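You operate a simulated robot arm through the tools that you are given. There is no shell and no other tool. Be economical: measure what you need, move in short steps, check, and stop when the job is done.

You are at the controls of a simulated robot arm. One attempt, no reset.

## Task
Shut the air, stop the blower, withdraw the probe and unclamp the converter.
Fine: probe lamp off too; blower off before you unclamp.

Only the result counts: the job must be done as asked and must still hold three seconds after the hand-in. Knocking over, shifting, dropping, spilling or breaking anything else fails it.

## Robot
A 6-joint arm with a two-finger parallel gripper, fixed in place. Base frame: the origin is at the foot of the arm, x ahead of it, y to its left, z up. Readings come in mm, degrees, newtons and seconds.
With the tool pointing down near the work surface it reaches from about 440 to 860 mm from the base axis. Its first joint turns from -115.0 to 115.0 degrees. Payload 4.2 kg.
The tool frame sits at the grasp point between the pads (the TCP): z along the fingers, y along the line on which they close. The tips reach 23 mm beyond it. Largest opening 94 mm; finger width 38, thickness 10; the body of the gripper, 54 by 96 mm, starts 39 mm behind the TCP.
Orientation is that of the tool frame in the base frame, as a unit quaternion [x, y, z, w]. With the fingers straight down and closing along the base's y, the tool's x points along the base's -x, its y along +y and its z along -z.

## Interface
- The arm moves only by the tool servo_tool. Its argument "series" is a list of rows, each an object (a shift or turn left out is 0, a gripper value left out holds the last) with "jaw": the finger opening in mm, from 0 to 94; "xyz": the shift along the base's x, y, z in mm, a list of three; "dr": the turn, a rotation vector about the base's x, y, z in degrees, a list of three. In form: [{"jaw": jaw, "xyz": [x, y, z], "dr": [wx, wy, wz]}, ...]. A call has 1 to 12 rows; each row shifts and turns the commanded pose from where the row before left it. A row lasts 0.2 s, in which the tool goes at most 50 mm and 8.6 degrees; a call with a longer step from one row to the next is refused whole, and so is a gripper value outside its range. A pose out of reach is approached as far as the arm can. The call stops where the force on the tool passes 90 N (or 10 N more than at its start, if that is more) or the arm is blocked; 0.2 s more then pass. Each finger travels about 108 mm/s and halts on what it meets, pressing with about 22 N; the grip force reading is that of the motor and also rises with nothing between the fingers. The clock runs only during rows and for 0.2 s after the last one: add rows that do not move to give the fingers time. It gives the time, the measured TCP pose, the force on the tool (base axes), the opening and the grip force at its end, in the units of the frame above (readings bear some noise).
- Cameras (640 x 400 px; columns grow to the right, rows downward): "scene" is fixed at [406.9, -641.1, 1720.4]; the picture's right is [1.00, -0.08, 0.00], its down [-0.07, -0.92, -0.38] and it looks along [0.03, 0.38, -0.93] (base axes); focal length 289 px, centre (320, 200). "wrist" rides on the gripper at [86, 16, -74] in the tool frame; the picture's right is [-0.18, 0.98, 0.00], its down [-0.58, -0.11, -0.81] and it looks along [-0.79, -0.15, 0.59] (tool axes); focal length 243 px, centre (320, 200). There is no depth. A picture from a camera that has moved, and an enlarged one, comes with that camera's place and axes in the base frame and with its lens. The place of the scene camera against the robot may be out by one fixed shift of up to 12 mm in any direction.
- snapshot(camera): a new picture of that camera. The clock stands still meanwhile.
- raise_lower(by): slides the trunk up (or, below 0, down) by that many mm; the arm rides with it, the base frame stays. It gives what a move gives, with no picture.
- zoom(camera, box): a new picture of the part [left, top, right, bottom] of that camera's present view, enlarged. The clock stands still meanwhile.
- close_job(): hands the job in; it is judged then, once.

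Work in short steps. Places have to be worked out from the pictures, the camera data and where the tool is seen: move nearer, look again, correct. Check each grasp and each placing, and mend what went wrong. You have 120 turns and 84 pictures in all, those below and enlarged ones among them. Open the gripper and draw the arm clear of the work before you hand the job in, unless the task says otherwise; then end with one line.

The tools are called after "Request:" as a command line: name --argument value ..., lists and objects as JSON in quotes. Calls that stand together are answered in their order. servo_tool: Moves the arm, as the interface text tells. Its arguments: {"type":"object","properties":{"series":{"type":"array","items":{"type":"object","properties":{"jaw":{"type":"number"},"xyz":{"type":"array","items":{"type":"number"}},"dr":{"type":"array","items":{"type":"number"}}}}}},"required":["series"]} The other tools are called the same way: raise_lower (by) slides the trunk up or down; snapshot (camera) takes a picture; zoom (camera, box) takes an enlarged picture of a part of a camera's view; close_job () hands the job in.

At the start:

```text
t: 0.0
ee_pos: [522.5, -298.8, 1304.2]
ee_rot: [0.001, 1.0, 0.001, 0.0]
ft_force: [-0.2, -0.6, -1.0]
gripper_width: 94.0
finger_force: 0.1
trunk travel left (down, up): [-875.0, 115.0]
```

scene: 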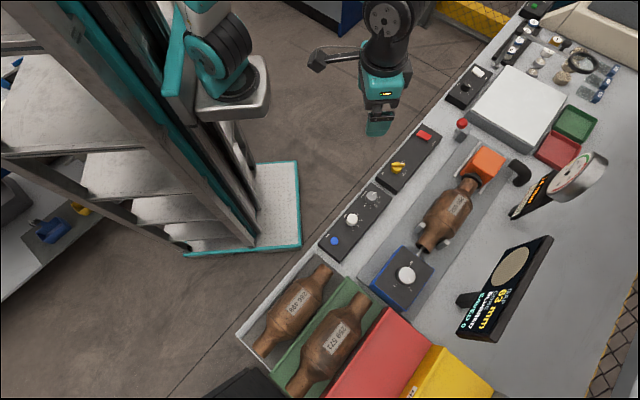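
wrist: 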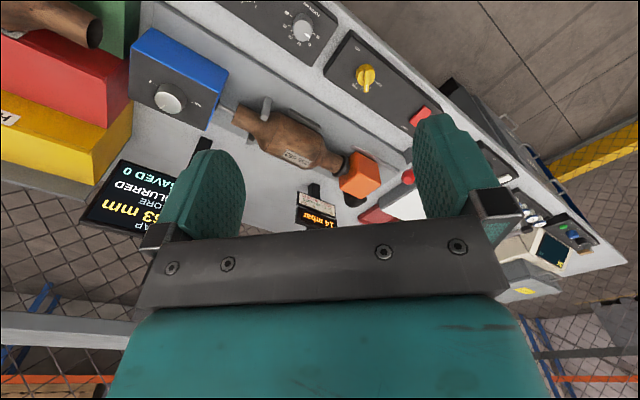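

I'll look closely at the controls first, since both pictures show several panels around the converter.

Request:
zoom --camera "scene" --box '[310, 110, 450, 260]'

Request:
zoom --camera "scene" --box '[360, 130, 560, 330]'

Request:
zoom --camera "wrist" --box '[80, 0, 480, 250]'

Request:
zoom --camera "scene" --box '[430, 0, 640, 180]'

```text
2.67 times, centred on (380, 185) of scene
camera zoom: at [406.9, -641.1, 1720.4], right [1.0, -0.08, 0.0], down [-0.07, -0.92, -0.38], along [0.03, 0.38, -0.93], focal length 770 px, centre (160, 240)
```

zoom: 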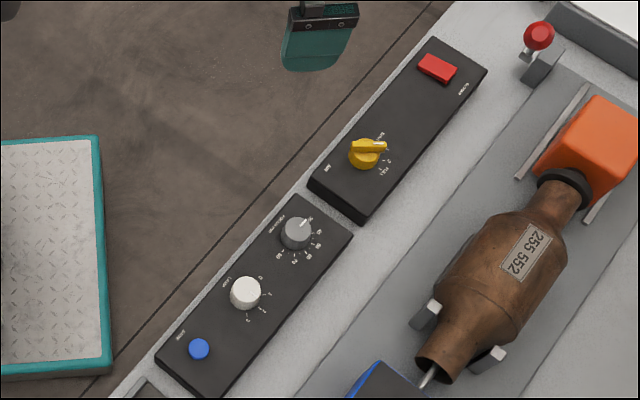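

```text
2.00 times, centred on (460, 230) of scene
camera zoom: at [406.9, -641.1, 1720.4], right [1.0, -0.08, 0.0], down [-0.07, -0.92, -0.38], along [0.03, 0.38, -0.93], focal length 577 px, centre (40, 140)
```

zoom: 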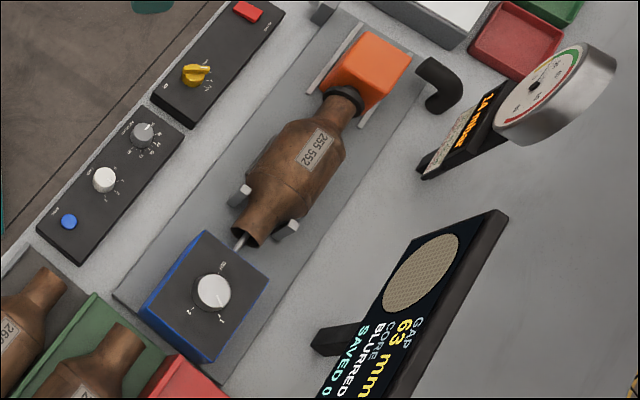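

```text
1.60 times, centred on (280, 125) of wrist
camera zoom: at [436.6, -283.5, 1380.0], right [0.18, 0.98, 0.0], down [0.58, -0.11, 0.81], along [0.79, -0.15, -0.59], focal length 388 px, centre (384, 320)
```

zoom: 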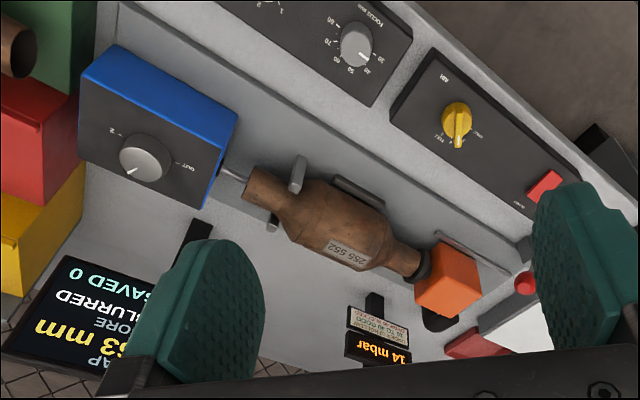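

```text
2.22 times, centred on (535, 90) of scene
camera zoom: at [406.9, -641.1, 1720.4], right [1.0, -0.08, 0.0], down [-0.07, -0.92, -0.38], along [0.03, 0.38, -0.93], focal length 641 px, centre (-158, 444)
```

zoom: 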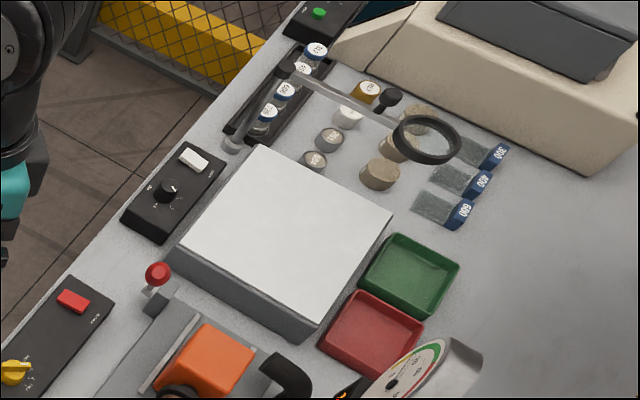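

I need the labels, so I'll enlarge each panel.

Request:
zoom --camera "wrist" --box '[325, 25, 445, 135]'

Request:
zoom --camera "wrist" --box '[215, 0, 345, 80]'

Request:
zoom --camera "wrist" --box '[125, 25, 285, 145]'

Request:
zoom --camera "scene" --box '[370, 115, 440, 195]'

Request:
zoom --camera "scene" --box '[315, 175, 395, 265]'

Request:
zoom --camera "scene" --box '[440, 105, 540, 205]'

```text
3.64 times, centred on (385, 80) of wrist
camera zoom: at [436.6, -283.5, 1380.0], right [0.18, 0.98, 0.0], down [0.58, -0.11, 0.81], along [0.79, -0.15, -0.59], focal length 882 px, centre (84, 636)
```

zoom: 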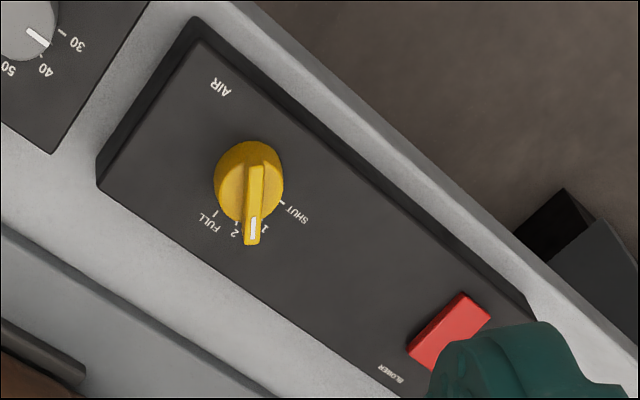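

```text
4.92 times, centred on (280, 40) of wrist
camera zoom: at [436.6, -283.5, 1380.0], right [0.18, 0.98, 0.0], down [0.58, -0.11, 0.81], along [0.79, -0.15, -0.59], focal length 1194 px, centre (517, 988)
```

zoom: 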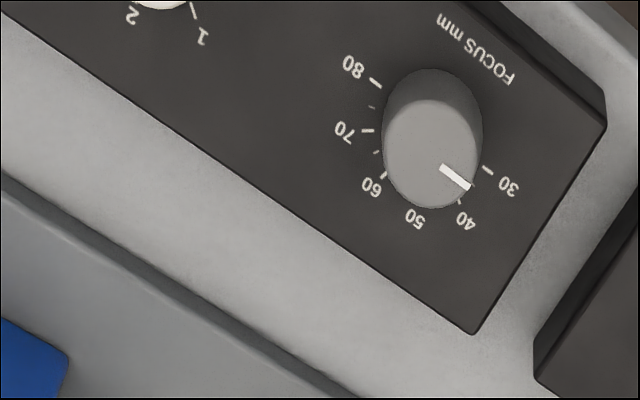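

```text
3.33 times, centred on (205, 85) of wrist
camera zoom: at [436.6, -283.5, 1380.0], right [0.18, 0.98, 0.0], down [0.58, -0.11, 0.81], along [0.79, -0.15, -0.59], focal length 809 px, centre (703, 583)
```

zoom: 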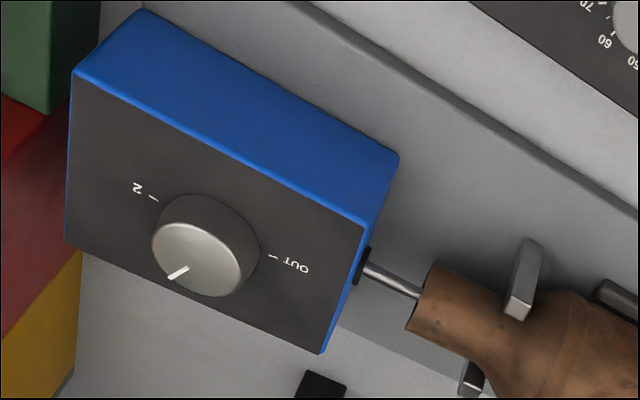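

```text
5.00 times, centred on (405, 155) of scene
camera zoom: at [406.9, -641.1, 1720.4], right [1.0, -0.08, 0.0], down [-0.07, -0.92, -0.38], along [0.03, 0.38, -0.93], focal length 1443 px, centre (-105, 425)
```

zoom: 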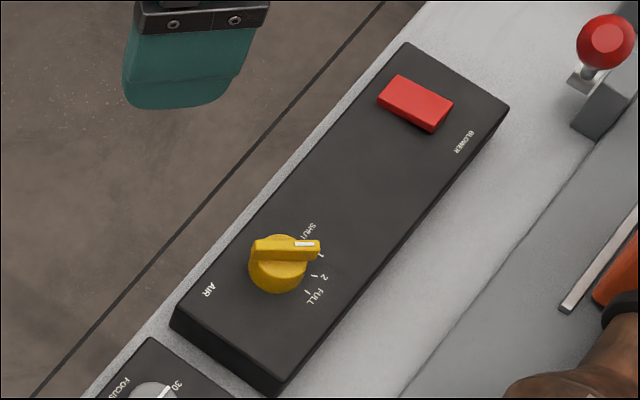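

```text
4.44 times, centred on (355, 220) of scene
camera zoom: at [406.9, -641.1, 1720.4], right [1.0, -0.08, 0.0], down [-0.07, -0.92, -0.38], along [0.03, 0.38, -0.93], focal length 1283 px, centre (164, 111)
```

zoom: 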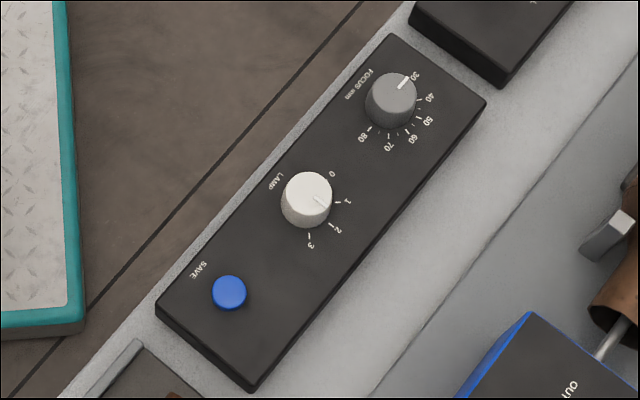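

```text
4.00 times, centred on (490, 155) of scene
camera zoom: at [406.9, -641.1, 1720.4], right [1.0, -0.08, 0.0], down [-0.07, -0.92, -0.38], along [0.03, 0.38, -0.93], focal length 1154 px, centre (-360, 380)
```

zoom: 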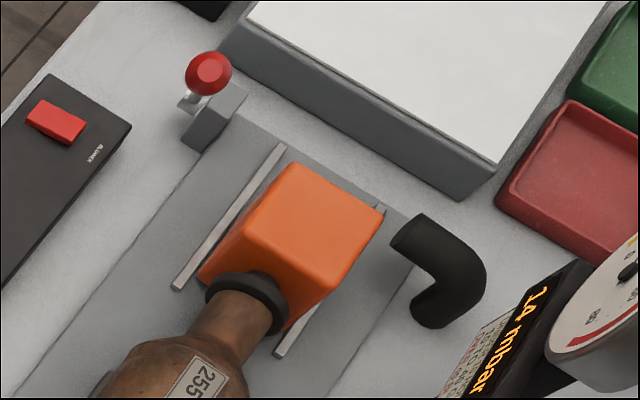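

The bench runs at about 45° (along +x+y), and the yellow air knob looks to be near (655,-247). I'll go down above it for a closer view.

Request:
servo_tool --series '[{"xyz": [25, 10, -40]}, {"xyz": [25, 10, -40]}, {"xyz": [25, 10, -40]}, {"xyz": [25, 10, -40]}, {"xyz": [20, 10, -30]}, {}]'

Request:
snapshot --camera "wrist"

Request:
snapshot --camera "scene"

```text
t: 1.4
ee_pos: [646.5, -251.6, 1114.0]
ee_rot: [0.0, 1.0, 0.0, 0.0]
ft_force: [-0.4, 0.7, 0.3]
gripper_width: 94.1
finger_force: 0.0
trunk travel left (down, up): [-875.0, 115.0]
```

```text
71 pictures are left
camera wrist: at [559.2, -234.9, 1189.0], right [0.18, 0.98, 0.0], down [0.58, -0.11, 0.81], along [0.79, -0.15, -0.59], focal length 243 px, centre (320, 200)
```

wrist: 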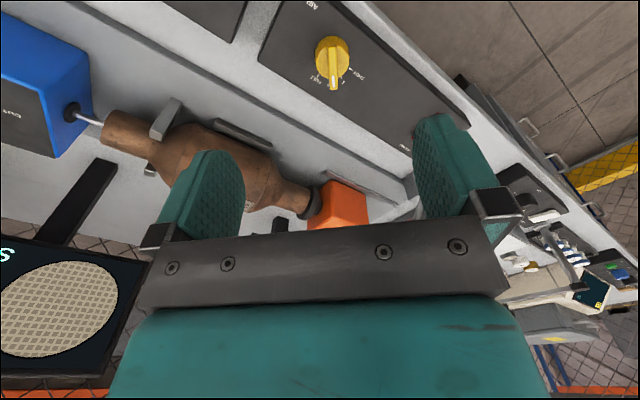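

```text
70 pictures are left
```

scene: 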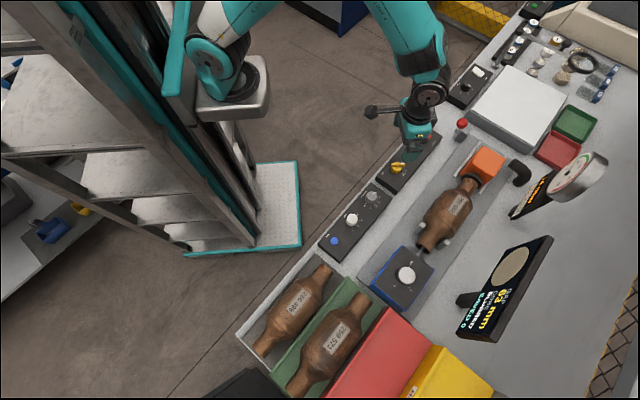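

The knob triangulates to about (667,-244, ~935). I'll go lower above it, then look again.

Request:
servo_tool --series '[{"xyz": [10, 4, -40]}, {"xyz": [10, 4, -40]}, {}]'

Request:
snapshot --camera "wrist"

Request:
zoom --camera "scene" --box '[360, 100, 460, 200]'

```text
t: 2.2
ee_pos: [664.2, -242.7, 1036.3]
ee_rot: [0.0, 1.0, 0.0, 0.0]
ft_force: [0.1, -1.0, -0.2]
gripper_width: 94.0
finger_force: 0.1
trunk travel left (down, up): [-875.0, 115.0]
```

```text
69 pictures are left
camera wrist: at [578.1, -226.2, 1112.0], right [0.18, 0.98, 0.0], down [0.58, -0.11, 0.81], along [0.79, -0.15, -0.59], focal length 243 px, centre (320, 200)
```

wrist: 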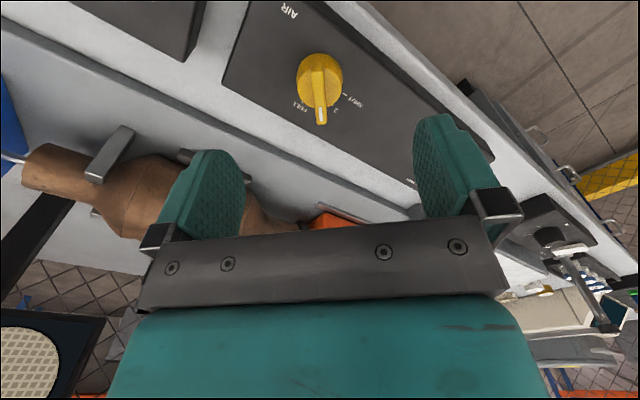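

```text
4.00 times, centred on (410, 150) of scene
camera zoom: at [406.9, -641.1, 1720.4], right [1.0, -0.08, 0.0], down [-0.07, -0.92, -0.38], along [0.03, 0.38, -0.93], focal length 1154 px, centre (-40, 400)
```

zoom: 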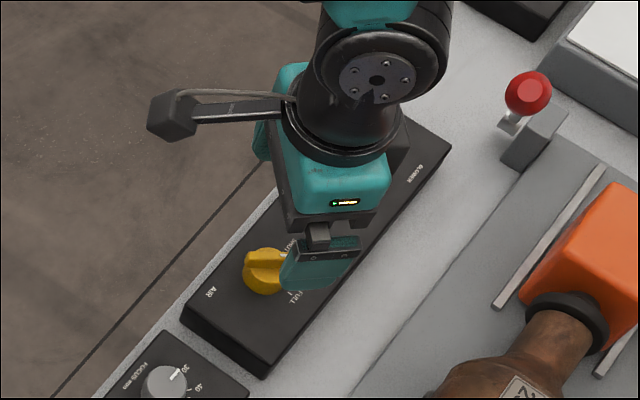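

Camera rays put the panel face at z≈927, the handle top at ≈960, and the bar pointing about −9° from +x. I'll enlarge the dial to read the angle of the SHUT mark.

Request:
zoom --camera "wrist" --box '[270, 40, 390, 140]'

```text
4.00 times, centred on (330, 90) of wrist
camera zoom: at [578.1, -226.2, 1112.0], right [0.18, 0.98, 0.0], down [0.58, -0.11, 0.81], along [0.79, -0.15, -0.59], focal length 970 px, centre (280, 640)
```

zoom: 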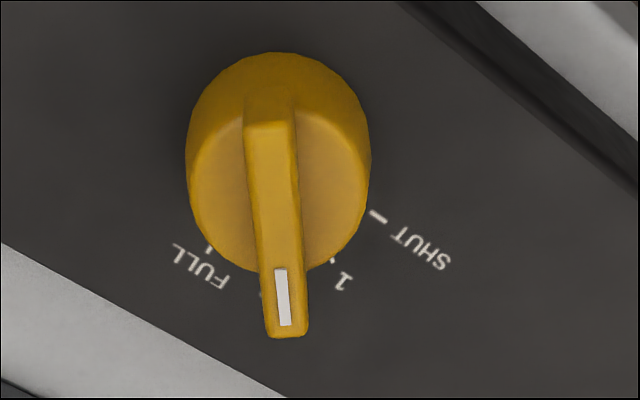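

Pointer is at about −6°, with SHUT at roughly +42–45°. I'll align the jaw, lower it over the bar and close gently.

Request:
servo_tool --series '[{"jaw": 50, "xyz": [2, -1, -20], "dr": [0, 0, -6]}, {"xyz": [0, 0, -25]}, {"xyz": [0, 0, -20]}, {}]'

Request:
snapshot --camera "wrist"

Request:
zoom --camera "scene" --box '[360, 130, 440, 190]'

```text
t: 3.2
ee_pos: [665.1, -244.5, 968.8]
ee_rot: [0.052, 0.999, -0.001, 0.0]
ft_force: [0.3, 0.5, 0.0]
gripper_width: 50.0
finger_force: 0.1
trunk travel left (down, up): [-875.0, 115.0]
```

```text
66 pictures are left
camera wrist: at [581.0, -217.6, 1045.0], right [0.29, 0.96, 0.0], down [0.57, -0.17, 0.81], along [0.77, -0.23, -0.59], focal length 243 px, centre (320, 200)
```

wrist: 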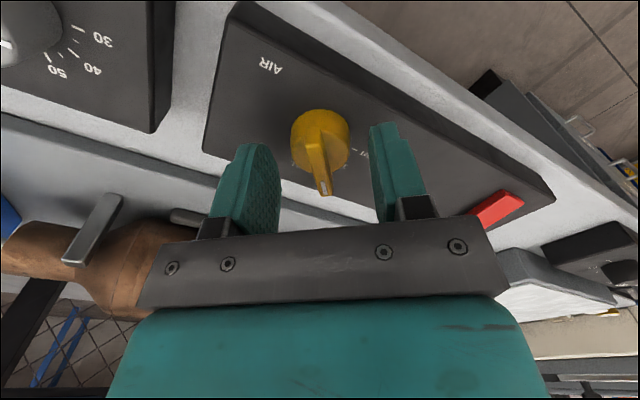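

```text
6.67 times, centred on (400, 160) of scene
camera zoom: at [406.9, -641.1, 1720.4], right [1.0, -0.08, 0.0], down [-0.07, -0.92, -0.38], along [0.03, 0.38, -0.93], focal length 1924 px, centre (-213, 467)
```

zoom: 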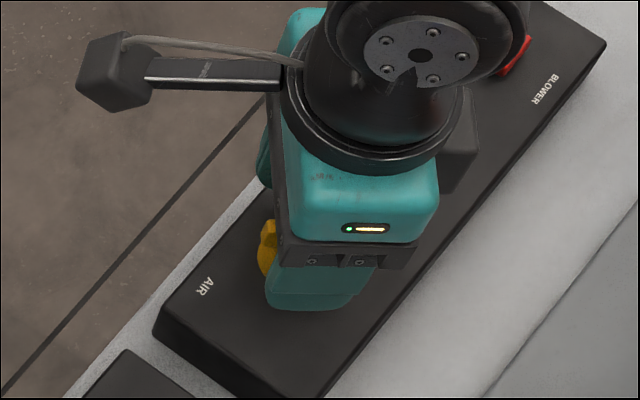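

The bar lies between the fingers and the tips sit below its top, so I'm closing on it.

Request:
servo_tool --series '[{"jaw": 0, "xyz": [2, 0, -2]}, {}, {}]'

Request:
snapshot --camera "wrist"

```text
t: 4.0
ee_pos: [665.5, -243.1, 969.6]
ee_rot: [0.053, 0.999, 0.0, 0.0]
ft_force: [-9.5, -0.7, 18.4]
gripper_width: 30.4
finger_force: 44.9
trunk travel left (down, up): [-875.0, 115.0]
```

```text
64 pictures are left
camera wrist: at [581.5, -217.9, 1045.0], right [0.29, 0.96, 0.0], down [0.57, -0.17, 0.81], along [0.77, -0.23, -0.59], focal length 243 px, centre (320, 200)
```

wrist: 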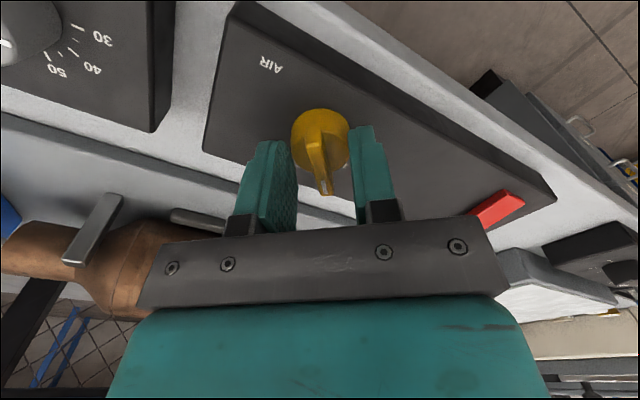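

The jaw is on the tapered disc (30 mm) rather than the bar. I'll open, rise 7 mm and close again on the bar.

Request:
servo_tool --series '[{"jaw": 50}, {"xyz": [0, 0, 9]}, {"jaw": 0}, {}, {}]'

Request:
snapshot --camera "wrist"

```text
t: 5.2
ee_pos: [668.5, -244.1, 977.1]
ee_rot: [0.054, 0.999, 0.001, 0.001]
ft_force: [2.5, -8.5, -2.3]
gripper_width: 7.9
finger_force: 45.4
trunk travel left (down, up): [-875.0, 115.0]
```

```text
63 pictures are left
camera wrist: at [583.3, -218.0, 1052.7], right [0.29, 0.96, 0.0], down [0.57, -0.17, 0.81], along [0.77, -0.23, -0.59], focal length 243 px, centre (320, 200)
```

wrist: 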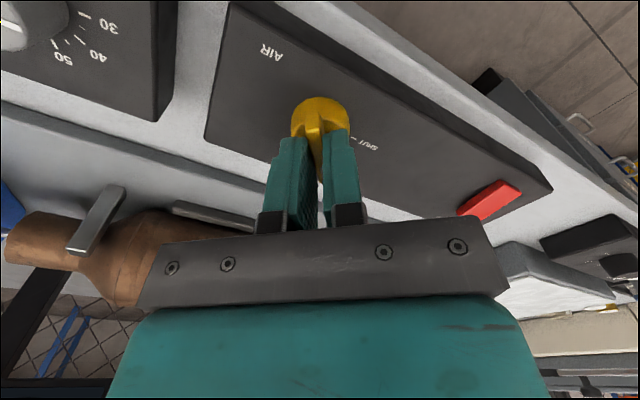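

The bar is held (8 mm). Turning it toward SHUT (+z) in steps while watching the force.

Request:
servo_tool --series '[{"dr": [0, 0, 6]}, {"dr": [0, 0, 6]}, {"dr": [0, 0, 6]}, {"dr": [0, 0, 6]}, {}]'

Request:
snapshot --camera "wrist"

```text
t: 6.4
ee_pos: [667.9, -244.5, 977.7]
ee_rot: [-0.156, 0.988, -0.001, 0.001]
ft_force: [1.0, -10.9, 14.8]
gripper_width: 7.8
finger_force: 45.4
trunk travel left (down, up): [-875.0, 115.0]
```

```text
62 pictures are left
camera wrist: at [580.3, -254.9, 1052.7], right [-0.13, 0.99, 0.0], down [0.59, 0.08, 0.81], along [0.8, 0.1, -0.59], focal length 243 px, centre (320, 200)
```

wrist: 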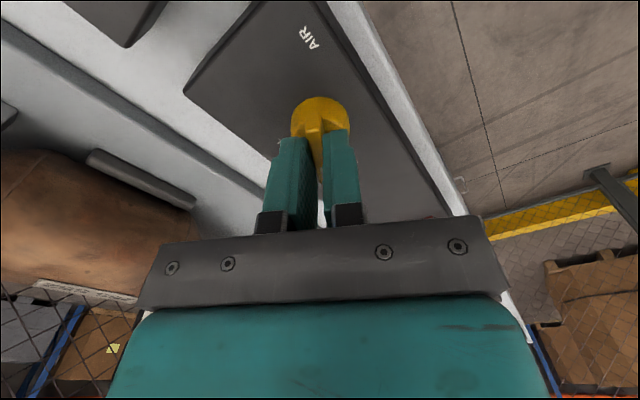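

The knob follows the tool, which is now at +18°. Continuing toward about 45° while watching the force.

Request:
servo_tool --series '[{"dr": [0, 0, 6]}, {"dr": [0, 0, 6]}, {"dr": [0, 0, 6]}, {"dr": [0, 0, 5]}, {}]'

Request:
snapshot --camera "wrist"

Request:
zoom --camera "scene" --box '[480, 150, 560, 230]'

```text
t: 7.6
ee_pos: [667.1, -244.4, 976.8]
ee_rot: [-0.351, 0.936, 0.0, 0.001]
ft_force: [6.3, -10.3, 12.0]
gripper_width: 7.9
finger_force: 45.3
trunk travel left (down, up): [-875.0, 115.0]
```

```text
61 pictures are left
camera wrist: at [591.7, -288.4, 1052.6], right [-0.51, 0.86, 0.0], down [0.51, 0.3, 0.81], along [0.7, 0.41, -0.59], focal length 243 px, centre (320, 200)
```

wrist: 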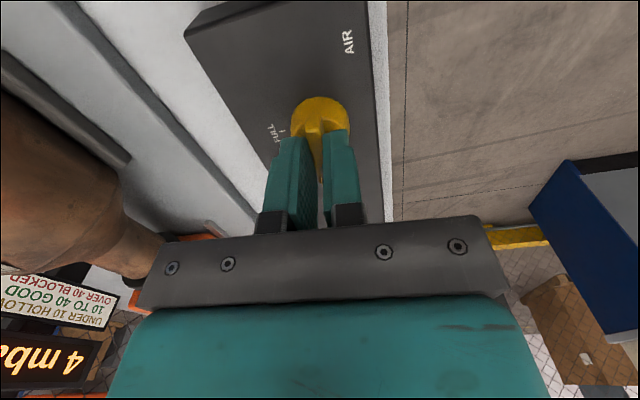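

```text
5.00 times, centred on (520, 190) of scene
camera zoom: at [406.9, -641.1, 1720.4], right [1.0, -0.08, 0.0], down [-0.07, -0.92, -0.38], along [0.03, 0.38, -0.93], focal length 1443 px, centre (-680, 250)
```

zoom: 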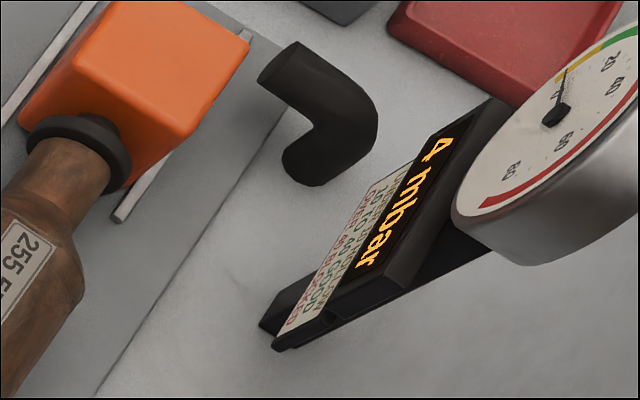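

Pressure has dropped to 4 mbar with the tool at 41°. A few more degrees.

Request:
servo_tool --series '[{"dr": [0, 0, 4]}, {}, {}]'

Request:
zoom --camera "scene" --box '[480, 150, 560, 230]'

```text
t: 8.4
ee_pos: [667.7, -245.1, 977.5]
ee_rot: [-0.383, 0.924, -0.001, 0.001]
ft_force: [11.1, -6.6, 20.5]
gripper_width: 7.7
finger_force: 45.1
trunk travel left (down, up): [-875.0, 115.0]
```

```text
5.00 times, centred on (520, 190) of scene
camera zoom: at [406.9, -641.1, 1720.4], right [1.0, -0.08, 0.0], down [-0.07, -0.92, -0.38], along [0.03, 0.38, -0.93], focal length 1443 px, centre (-680, 250)
```

zoom: 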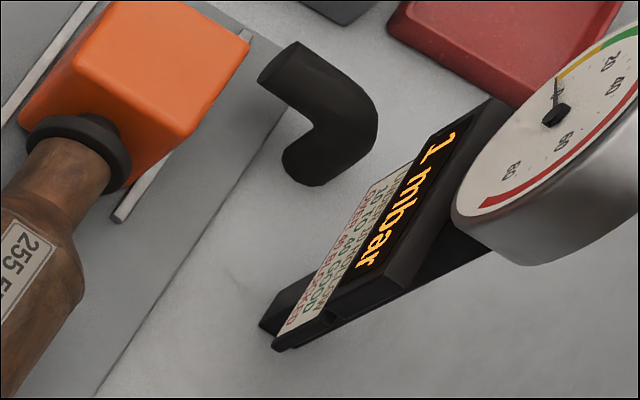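

It reads 1 mbar. A little further, then check whether it still falls.

Request:
servo_tool --series '[{"dr": [0, 0, 4]}, {}, {}]'

Request:
zoom --camera "scene" --box '[480, 150, 560, 230]'

```text
t: 9.2
ee_pos: [666.9, -244.1, 977.2]
ee_rot: [-0.414, 0.91, -0.002, 0.001]
ft_force: [11.0, -9.7, 26.4]
gripper_width: 8.1
finger_force: 45.6
trunk travel left (down, up): [-875.0, 115.0]
```

```text
5.00 times, centred on (520, 190) of scene
camera zoom: at [406.9, -641.1, 1720.4], right [1.0, -0.08, 0.0], down [-0.07, -0.92, -0.38], along [0.03, 0.38, -0.93], focal length 1443 px, centre (-680, 250)
```

zoom: 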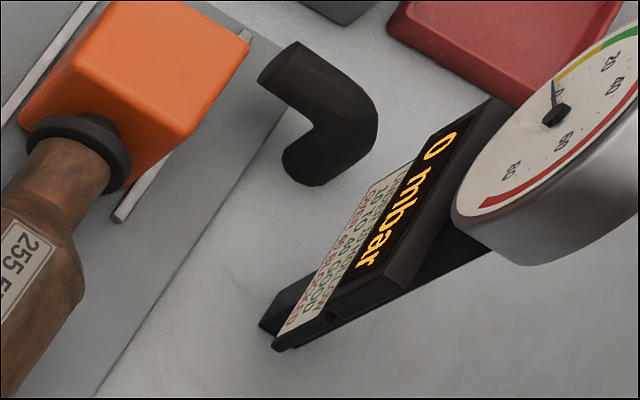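

Now 0 mbar. I'll nudge 3° more toward the stop, open, rise and inspect the pointer.

Request:
servo_tool --series '[{"dr": [0, 0, 3]}, {}, {"jaw": 40}, {}, {"xyz": [0, 0, 40]}, {"xyz": [-30, -20, 40]}, {}]'

Request:
snapshot --camera "wrist"

Request:
zoom --camera "scene" --box '[370, 115, 440, 195]'

```text
refused: row 6 steps farther than a row can; nothing moved
```

```text
57 pictures are left
camera wrist: at [598.5, -298.3, 1052.5], right [-0.62, 0.78, 0.0], down [0.46, 0.37, 0.81], along [0.63, 0.5, -0.59], focal length 243 px, centre (320, 200)
```

wrist: 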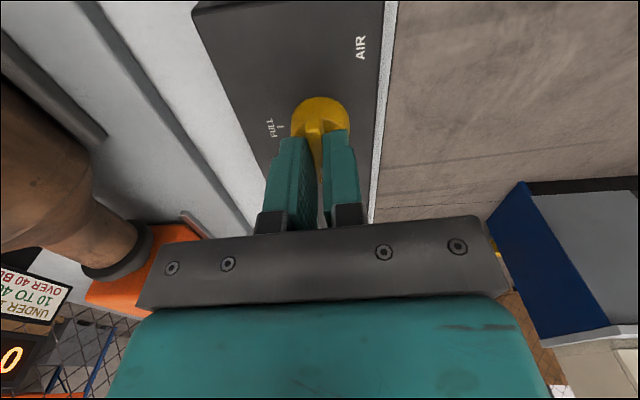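

```text
5.00 times, centred on (405, 155) of scene
camera zoom: at [406.9, -641.1, 1720.4], right [1.0, -0.08, 0.0], down [-0.07, -0.92, -0.38], along [0.03, 0.38, -0.93], focal length 1443 px, centre (-105, 425)
```

zoom: 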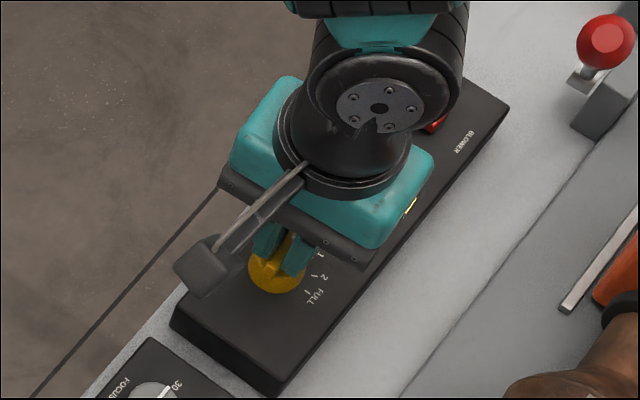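

That call was refused because one step was too long; I'll repeat it with shorter steps.

Request:
servo_tool --series '[{"dr": [0, 0, 3]}, {}, {"jaw": 40}, {}, {"xyz": [0, 0, 40]}, {"xyz": [-15, -15, 35]}, {}]'

Request:
snapshot --camera "wrist"

```text
t: 10.8
ee_pos: [651.6, -255.0, 1051.6]
ee_rot: [-0.439, 0.899, 0.002, -0.001]
ft_force: [0.2, 0.6, 0.0]
gripper_width: 39.9
finger_force: 0.0
trunk travel left (down, up): [-875.0, 115.0]
```

```text
55 pictures are left
camera wrist: at [585.4, -313.0, 1127.4], right [-0.66, 0.75, 0.0], down [0.44, 0.39, 0.81], along [0.6, 0.53, -0.59], focal length 243 px, centre (320, 200)
```

wrist: 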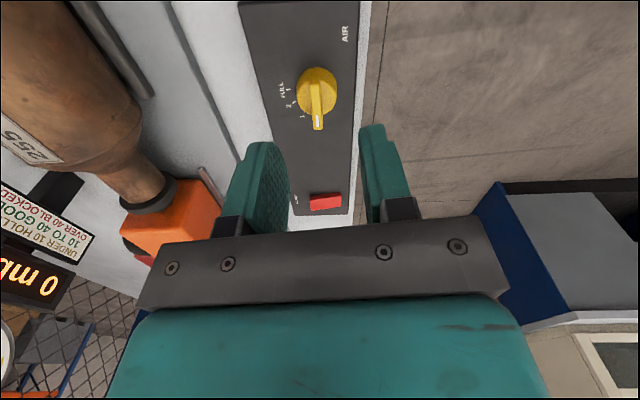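

Request:
zoom --camera "wrist" --box '[260, 50, 370, 220]'

```text
2.35 times, centred on (315, 135) of wrist
camera zoom: at [585.4, -313.0, 1127.4], right [-0.66, 0.75, 0.0], down [0.44, 0.39, 0.81], along [0.6, 0.53, -0.59], focal length 571 px, centre (332, 353)
```

zoom: 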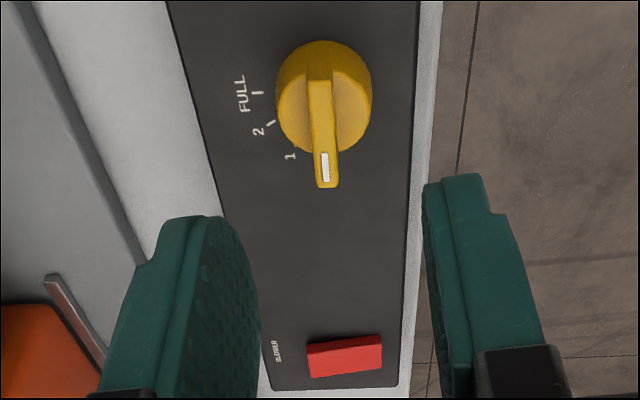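

The pointer measures 44.8°, at SHUT against its stop, and the display reads 0 mbar. Next is the blower button, near (778,-130); I'll move up for a close look.

Request:
servo_tool --series '[{"xyz": [30, 30, 0]}, {"xyz": [30, 30, 0]}, {"xyz": [30, 30, -10]}, {"xyz": [5, 5, -10], "dr": [0, 0, -5]}, {}]'

Request:
snapshot --camera "wrist"

```text
t: 12.0
ee_pos: [747.5, -160.5, 1031.2]
ee_rot: [-0.398, 0.917, 0.0, 0.0]
ft_force: [-0.5, -0.1, -0.1]
gripper_width: 40.1
finger_force: 0.2
trunk travel left (down, up): [-875.0, 115.0]
```

```text
53 pictures are left
camera wrist: at [676.7, -212.2, 1106.4], right [-0.59, 0.81, 0.0], down [0.48, 0.35, 0.81], along [0.65, 0.48, -0.59], focal length 243 px, centre (320, 200)
```

wrist: 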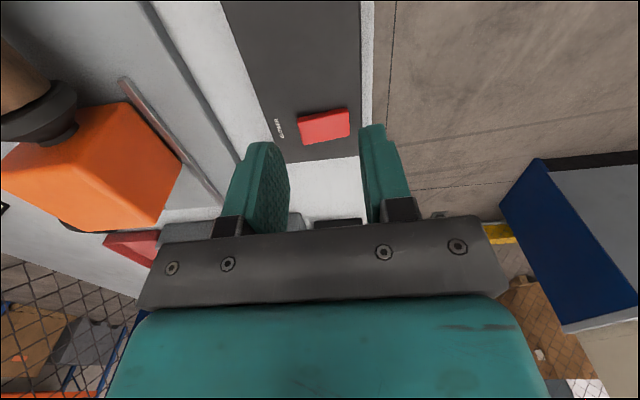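

Request:
zoom --camera "wrist" --box '[260, 80, 380, 155]'

Request:
zoom --camera "scene" --box '[440, 100, 500, 150]'

```text
5.33 times, centred on (320, 118) of wrist
camera zoom: at [676.7, -212.2, 1106.4], right [-0.59, 0.81, 0.0], down [0.48, 0.35, 0.81], along [0.65, 0.48, -0.59], focal length 1294 px, centre (320, 640)
```

zoom: 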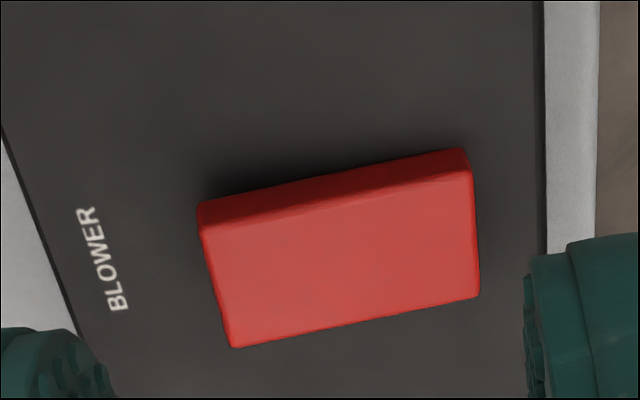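

```text
8.00 times, centred on (470, 125) of scene
camera zoom: at [406.9, -641.1, 1720.4], right [1.0, -0.08, 0.0], down [-0.07, -0.92, -0.38], along [0.03, 0.38, -0.93], focal length 2309 px, centre (-880, 800)
```

zoom: 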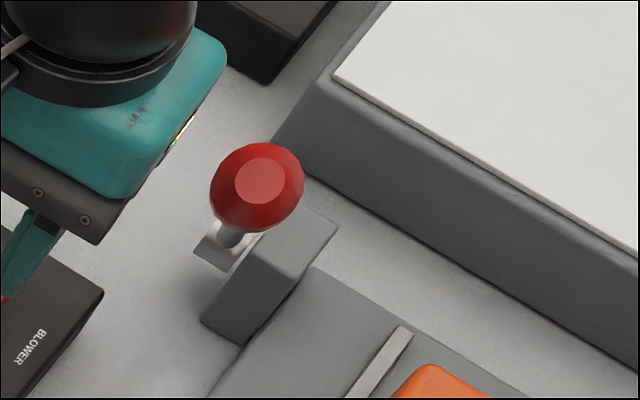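

The BLOWER button's top is at about (780,-130, 938). I'll close the fingers, hover over its centre and then press down in small steps.

Request:
servo_tool --series '[{"jaw": 0, "xyz": [16, 15, -20]}, {"xyz": [16, 15, -20]}, {"xyz": [0, 0, -16]}, {}]'

Request:
zoom --camera "wrist" --box '[220, 80, 420, 205]'

```text
t: 13.0
ee_pos: [780.2, -133.4, 973.6]
ee_rot: [-0.398, 0.917, 0.0, -0.001]
ft_force: [-0.4, -0.8, 0.4]
gripper_width: 0.0
finger_force: 21.5
trunk travel left (down, up): [-875.0, 115.0]
```

```text
3.20 times, centred on (320, 142) of wrist
camera zoom: at [709.4, -184.6, 1049.6], right [-0.59, 0.81, 0.0], down [0.48, 0.35, 0.81], along [0.65, 0.48, -0.59], focal length 776 px, centre (320, 384)
```

zoom: 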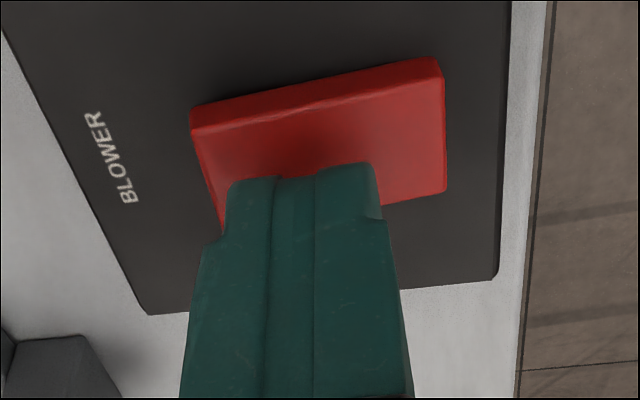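

Tips are above the button with a small lateral offset. I'll shift 4 mm outward and press down gently.

Request:
servo_tool --series '[{"xyz": [-3, 3, -8]}, {"xyz": [0, 0, -3]}, {"xyz": [0, 0, -2]}, {}]'

```text
t: 14.0
ee_pos: [776.4, -130.1, 963.8]
ee_rot: [-0.398, 0.917, -0.001, 0.002]
ft_force: [0.6, -2.7, 5.9]
gripper_width: 0.1
finger_force: 22.1
trunk travel left (down, up): [-875.0, 115.0]
```

Contact has begun, with about 6 N at tip z≈941. I'll press a few mm more, then let up and look.

Request:
servo_tool --series '[{"xyz": [0, 0, -2]}, {"xyz": [0, 0, -2]}, {}]'

Request:
zoom --camera "wrist" --box '[220, 80, 420, 205]'

```text
t: 14.8
ee_pos: [776.2, -130.5, 961.3]
ee_rot: [-0.398, 0.917, -0.002, 0.003]
ft_force: [-7.9, -3.5, 49.2]
gripper_width: 0.1
finger_force: 21.5
trunk travel left (down, up): [-875.0, 115.0]
```

```text
3.20 times, centred on (320, 142) of wrist
camera zoom: at [705.0, -182.1, 1038.0], right [-0.59, 0.81, 0.0], down [0.47, 0.35, 0.81], along [0.65, 0.48, -0.59], focal length 776 px, centre (320, 384)
```

zoom: 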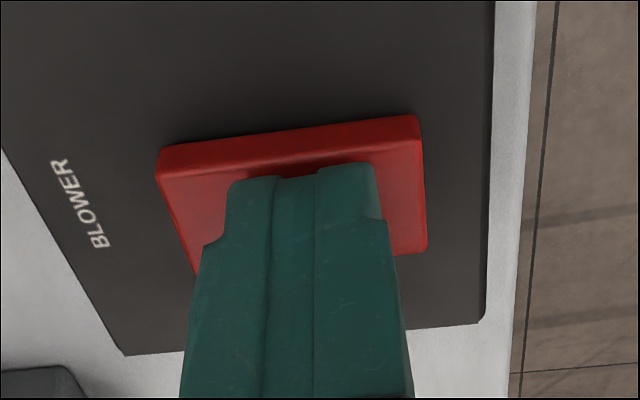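

Pressed to 49 N. Lifting straight up to the same viewpoint as before to compare the button.

Request:
servo_tool --series '[{"xyz": [0, 0, 20]}, {"xyz": [-14, -15, 30]}, {"xyz": [-15, -14, 24]}, {"jaw": 40}]'

Request:
zoom --camera "wrist" --box '[260, 80, 380, 155]'

Request:
zoom --camera "scene" --box '[400, 110, 450, 150]'

```text
t: 15.8
ee_pos: [746.0, -163.2, 1033.0]
ee_rot: [-0.399, 0.917, 0.0, 0.0]
ft_force: [0.1, 0.2, 0.8]
gripper_width: 40.0
finger_force: 0.0
trunk travel left (down, up): [-875.0, 115.0]
```

```text
5.33 times, centred on (320, 118) of wrist
camera zoom: at [676.2, -213.6, 1107.9], right [-0.59, 0.81, 0.0], down [0.48, 0.35, 0.81], along [0.65, 0.48, -0.59], focal length 1294 px, centre (320, 640)
```

zoom: 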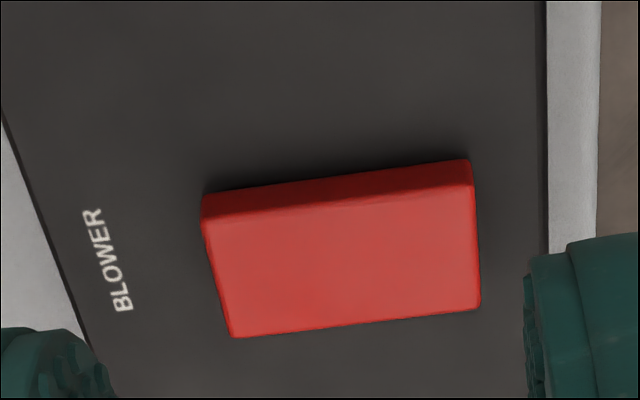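

```text
10.00 times, centred on (425, 130) of scene
camera zoom: at [406.9, -641.1, 1720.4], right [1.0, -0.08, 0.0], down [-0.07, -0.92, -0.38], along [0.03, 0.38, -0.93], focal length 2886 px, centre (-730, 900)
```

zoom: 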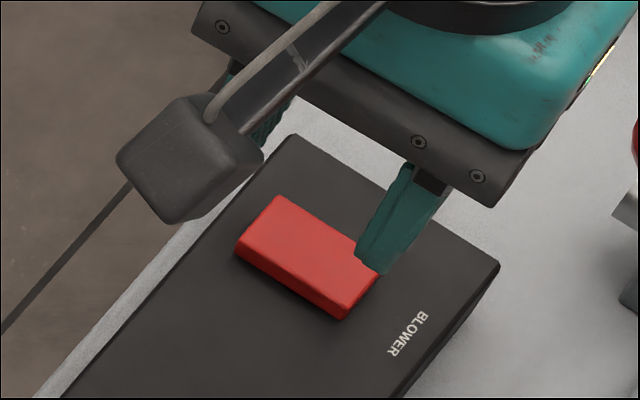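

The button is a rocker. It was tilted with its label-side end high, and my flat press has only brought it level. I'll now press the label-side (inner) end down to flip it fully.

Request:
servo_tool --series '[{"jaw": 0, "xyz": [15, 8, -20]}, {"xyz": [15, 8, -20]}, {"xyz": [15, 6, -18]}, {"xyz": [0, 0, -8]}, {"xyz": [0, 0, -4]}, {}]'

Request:
zoom --camera "wrist" --box '[220, 80, 420, 205]'

```text
t: 17.2
ee_pos: [792.2, -135.7, 965.5]
ee_rot: [-0.4, 0.917, 0.0, 0.0]
ft_force: [-11.2, 14.0, 9.2]
gripper_width: 0.0
finger_force: 21.7
trunk travel left (down, up): [-875.0, 115.0]
```

```text
3.20 times, centred on (320, 142) of wrist
camera zoom: at [721.0, -187.2, 1040.7], right [-0.59, 0.8, 0.0], down [0.47, 0.35, 0.81], along [0.65, 0.48, -0.59], focal length 776 px, centre (320, 384)
```

zoom: 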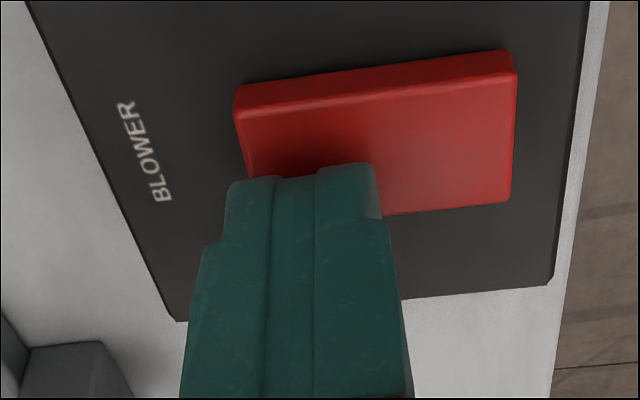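

There is light contact on the inner end. Pressing further in small steps.

Request:
servo_tool --series '[{"xyz": [0, 0, -2]}, {"xyz": [0, 0, -2]}, {"xyz": [0, 0, -2]}, {}]'

Request:
zoom --camera "wrist" --box '[220, 80, 420, 205]'

```text
t: 18.2
ee_pos: [791.4, -136.6, 963.2]
ee_rot: [-0.399, 0.917, -0.002, 0.003]
ft_force: [-17.4, 13.4, 50.4]
gripper_width: 0.0
finger_force: 22.1
trunk travel left (down, up): [-875.0, 115.0]
```

```text
3.20 times, centred on (320, 142) of wrist
camera zoom: at [720.5, -187.6, 1037.6], right [-0.59, 0.8, -0.01], down [0.47, 0.35, 0.81], along [0.65, 0.48, -0.59], focal length 776 px, centre (320, 384)
```

zoom: 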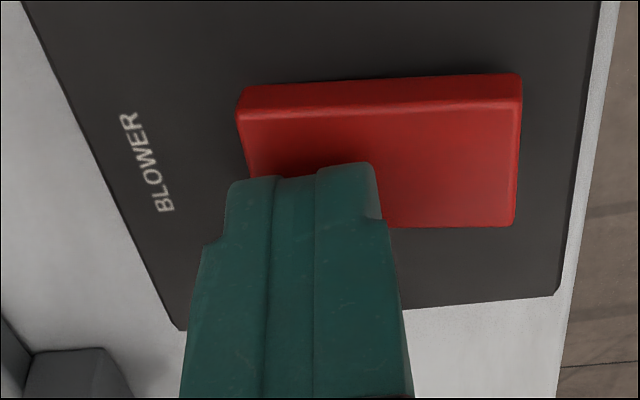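

The rocker has tilted the other way (inner end down). Lifting to check that it stays.

Request:
servo_tool --series '[{"xyz": [0, 0, 25]}, {"xyz": [-20, -13, 30]}, {"xyz": [-20, -13, 21]}, {"jaw": 40}]'

Request:
zoom --camera "wrist" --box '[260, 80, 380, 155]'

```text
t: 19.2
ee_pos: [752.8, -164.1, 1033.4]
ee_rot: [-0.399, 0.917, 0.0, 0.0]
ft_force: [-0.5, -0.3, -0.2]
gripper_width: 40.1
finger_force: 0.1
trunk travel left (down, up): [-875.0, 115.0]
```

```text
5.33 times, centred on (320, 118) of wrist
camera zoom: at [681.2, -216.5, 1108.3], right [-0.59, 0.81, 0.0], down [0.48, 0.35, 0.81], along [0.65, 0.48, -0.59], focal length 1294 px, centre (320, 640)
```

zoom: 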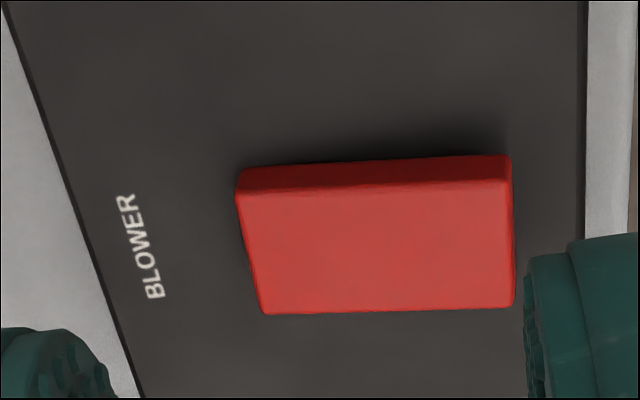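

The rocker is fully flipped and holding. Now to the probe drive (blue box), near (620,-564): I'll rise, back off and turn the wrist back to yaw 0.

Request:
servo_tool --series '[{"xyz": [0, 0, 45]}, {"xyz": [-10, -10, 40], "dr": [0, 0, -5]}, {"xyz": [-20, -38, 5], "dr": [0, 0, -5]}, {"xyz": [-20, -40, 5], "dr": [0, 0, -5]}, {"xyz": [-20, -40, 0], "dr": [0, 0, -5]}, {"xyz": [-20, -40, 0], "dr": [0, 0, -5]}, {"xyz": [-20, -40, 0], "dr": [0, 0, -5]}, {"xyz": [-20, -40, 0], "dr": [0, 0, -5]}, {"xyz": [-20, -40, 0], "dr": [0, 0, -5]}, {"xyz": [-20, -40, 0], "dr": [0, 0, -5]}, {}]'

Request:
snapshot --camera "wrist"

Request:
snapshot --camera "scene"

```text
t: 21.6
ee_pos: [582.0, -491.1, 1132.1]
ee_rot: [-0.017, 1.0, 0.0, 0.0]
ft_force: [-0.3, 0.2, 0.1]
gripper_width: 40.3
finger_force: 0.1
trunk travel left (down, up): [-875.0, 115.0]
```

```text
43 pictures are left
camera wrist: at [494.3, -478.4, 1207.6], right [0.15, 0.99, 0.0], down [0.58, -0.09, 0.81], along [0.8, -0.12, -0.59], focal length 243 px, centre (320, 200)
```

wrist: 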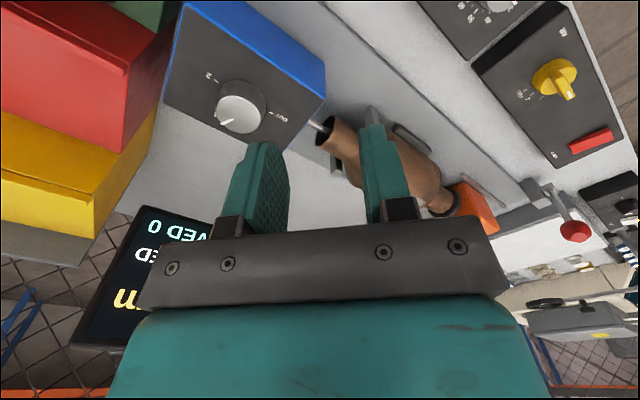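

```text
42 pictures are left
```

scene: 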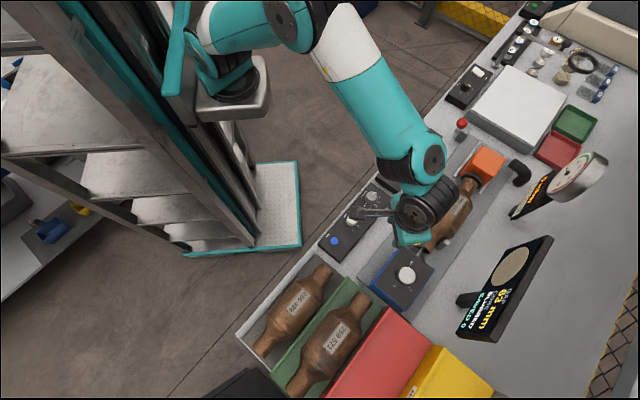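

The probe knob triangulates to roughly (614,-570, 1010). I'll move closer for an accurate fix and to read its scale.

Request:
servo_tool --series '[{"jaw": 60, "xyz": [5, -40, -10]}, {"xyz": [5, -37, -10]}, {}]'

Request:
zoom --camera "wrist" --box '[200, 0, 440, 150]'

```text
t: 22.4
ee_pos: [591.7, -569.0, 1107.5]
ee_rot: [-0.018, 1.0, -0.001, -0.001]
ft_force: [-0.2, 0.0, 0.0]
gripper_width: 60.1
finger_force: 0.0
trunk travel left (down, up): [-875.0, 115.0]
```

```text
2.67 times, centred on (320, 75) of wrist
camera zoom: at [504.8, -554.5, 1183.2], right [0.15, 0.99, 0.0], down [0.58, -0.09, 0.81], along [0.8, -0.12, -0.59], focal length 647 px, centre (320, 533)
```

zoom: 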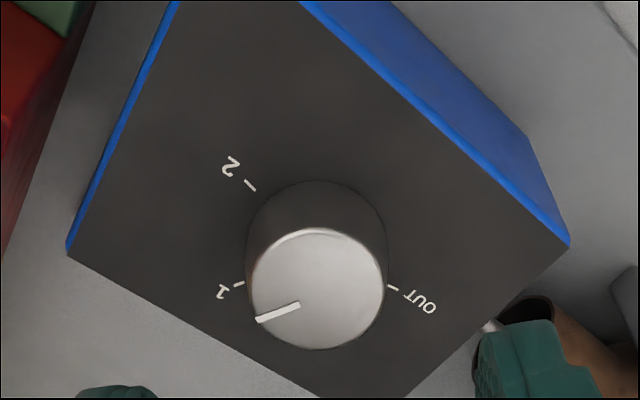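

The knob top is near (615,-570, 1012). Its pointer sits at about −70° (mark 1) and OUT is at about +48°, so it needs roughly +118°. I'll pre-turn the wrist by −60° and hover over it.

Request:
servo_tool --series '[{"xyz": [8, 0, 0], "dr": [0, 0, -8]}, {"xyz": [8, 0, 0], "dr": [0, 0, -8]}, {"xyz": [7, -1, 0], "dr": [0, 0, -8]}, {"xyz": [0, 0, -10], "dr": [0, 0, -8]}, {"xyz": [0, 0, -10], "dr": [0, 0, -8]}, {"xyz": [0, 0, -10], "dr": [0, 0, -8]}, {"xyz": [0, 0, -20], "dr": [0, 0, -8]}, {"xyz": [0, 0, -12], "dr": [0, 0, -4]}, {}]'

Request:
snapshot --camera "wrist"

```text
t: 24.4
ee_pos: [613.0, -571.5, 1046.2]
ee_rot: [0.485, 0.874, 0.0, 0.0]
ft_force: [0.2, 0.3, 0.1]
gripper_width: 60.0
finger_force: 0.2
trunk travel left (down, up): [-875.0, 115.0]
```

```text
40 pictures are left
camera wrist: at [580.8, -488.8, 1121.4], right [0.93, 0.36, 0.0], down [0.21, -0.55, 0.81], along [0.29, -0.75, -0.59], focal length 243 px, centre (320, 200)
```

wrist: 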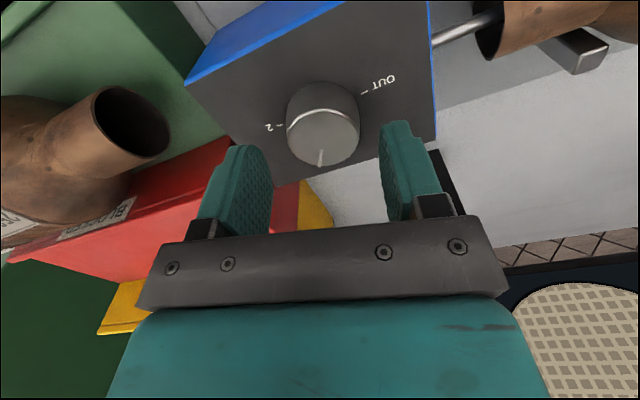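

The fix agrees: knob centre (614,-570), top z≈1012. Lowering so the tips come just above the box lid, then gripping.

Request:
servo_tool --series '[{"xyz": [1, 1, -15]}, {"xyz": [0, 0, -11]}, {}, {"jaw": 20}, {}, {}]'

Request:
snapshot --camera "wrist"

```text
t: 25.8
ee_pos: [613.9, -571.2, 1019.0]
ee_rot: [0.486, 0.874, 0.0, 0.001]
ft_force: [-6.1, -4.7, -0.3]
gripper_width: 42.1
finger_force: 44.9
trunk travel left (down, up): [-875.0, 115.0]
```

```text
39 pictures are left
camera wrist: at [582.2, -488.6, 1094.7], right [0.93, 0.36, 0.0], down [0.21, -0.55, 0.81], along [0.29, -0.75, -0.59], focal length 243 px, centre (320, 200)
```

wrist: 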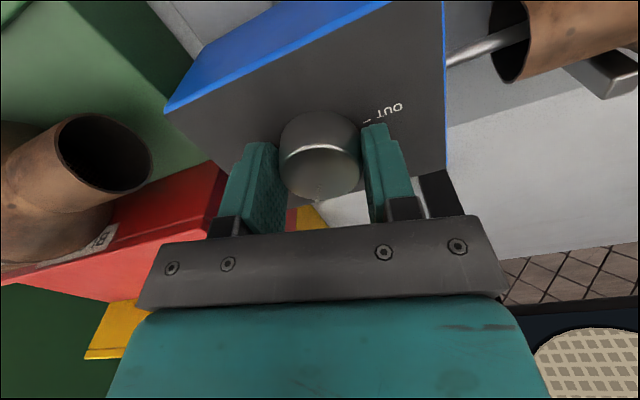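

Gripped at 42 mm, which matches the knob diameter. Turning +z in steps toward OUT.

Request:
servo_tool --series '[{"dr": [0, 0, 6]}, {"dr": [0, 0, 6]}, {"dr": [0, 0, 6]}, {"dr": [0, 0, 6]}, {"dr": [0, 0, 6]}, {}]'

Request:
snapshot --camera "wrist"

```text
t: 27.2
ee_pos: [613.5, -571.5, 1019.2]
ee_rot: [0.244, 0.97, -0.001, 0.0]
ft_force: [-19.3, -26.3, -7.5]
gripper_width: 42.3
finger_force: 44.7
trunk travel left (down, up): [-875.0, 115.0]
```

```text
38 pictures are left
camera wrist: at [545.1, -515.9, 1094.7], right [0.63, 0.78, 0.0], down [0.46, -0.37, 0.81], along [0.63, -0.51, -0.59], focal length 243 px, centre (320, 200)
```

wrist: 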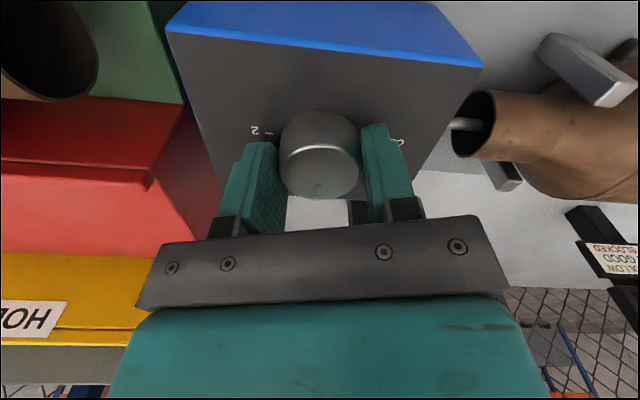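

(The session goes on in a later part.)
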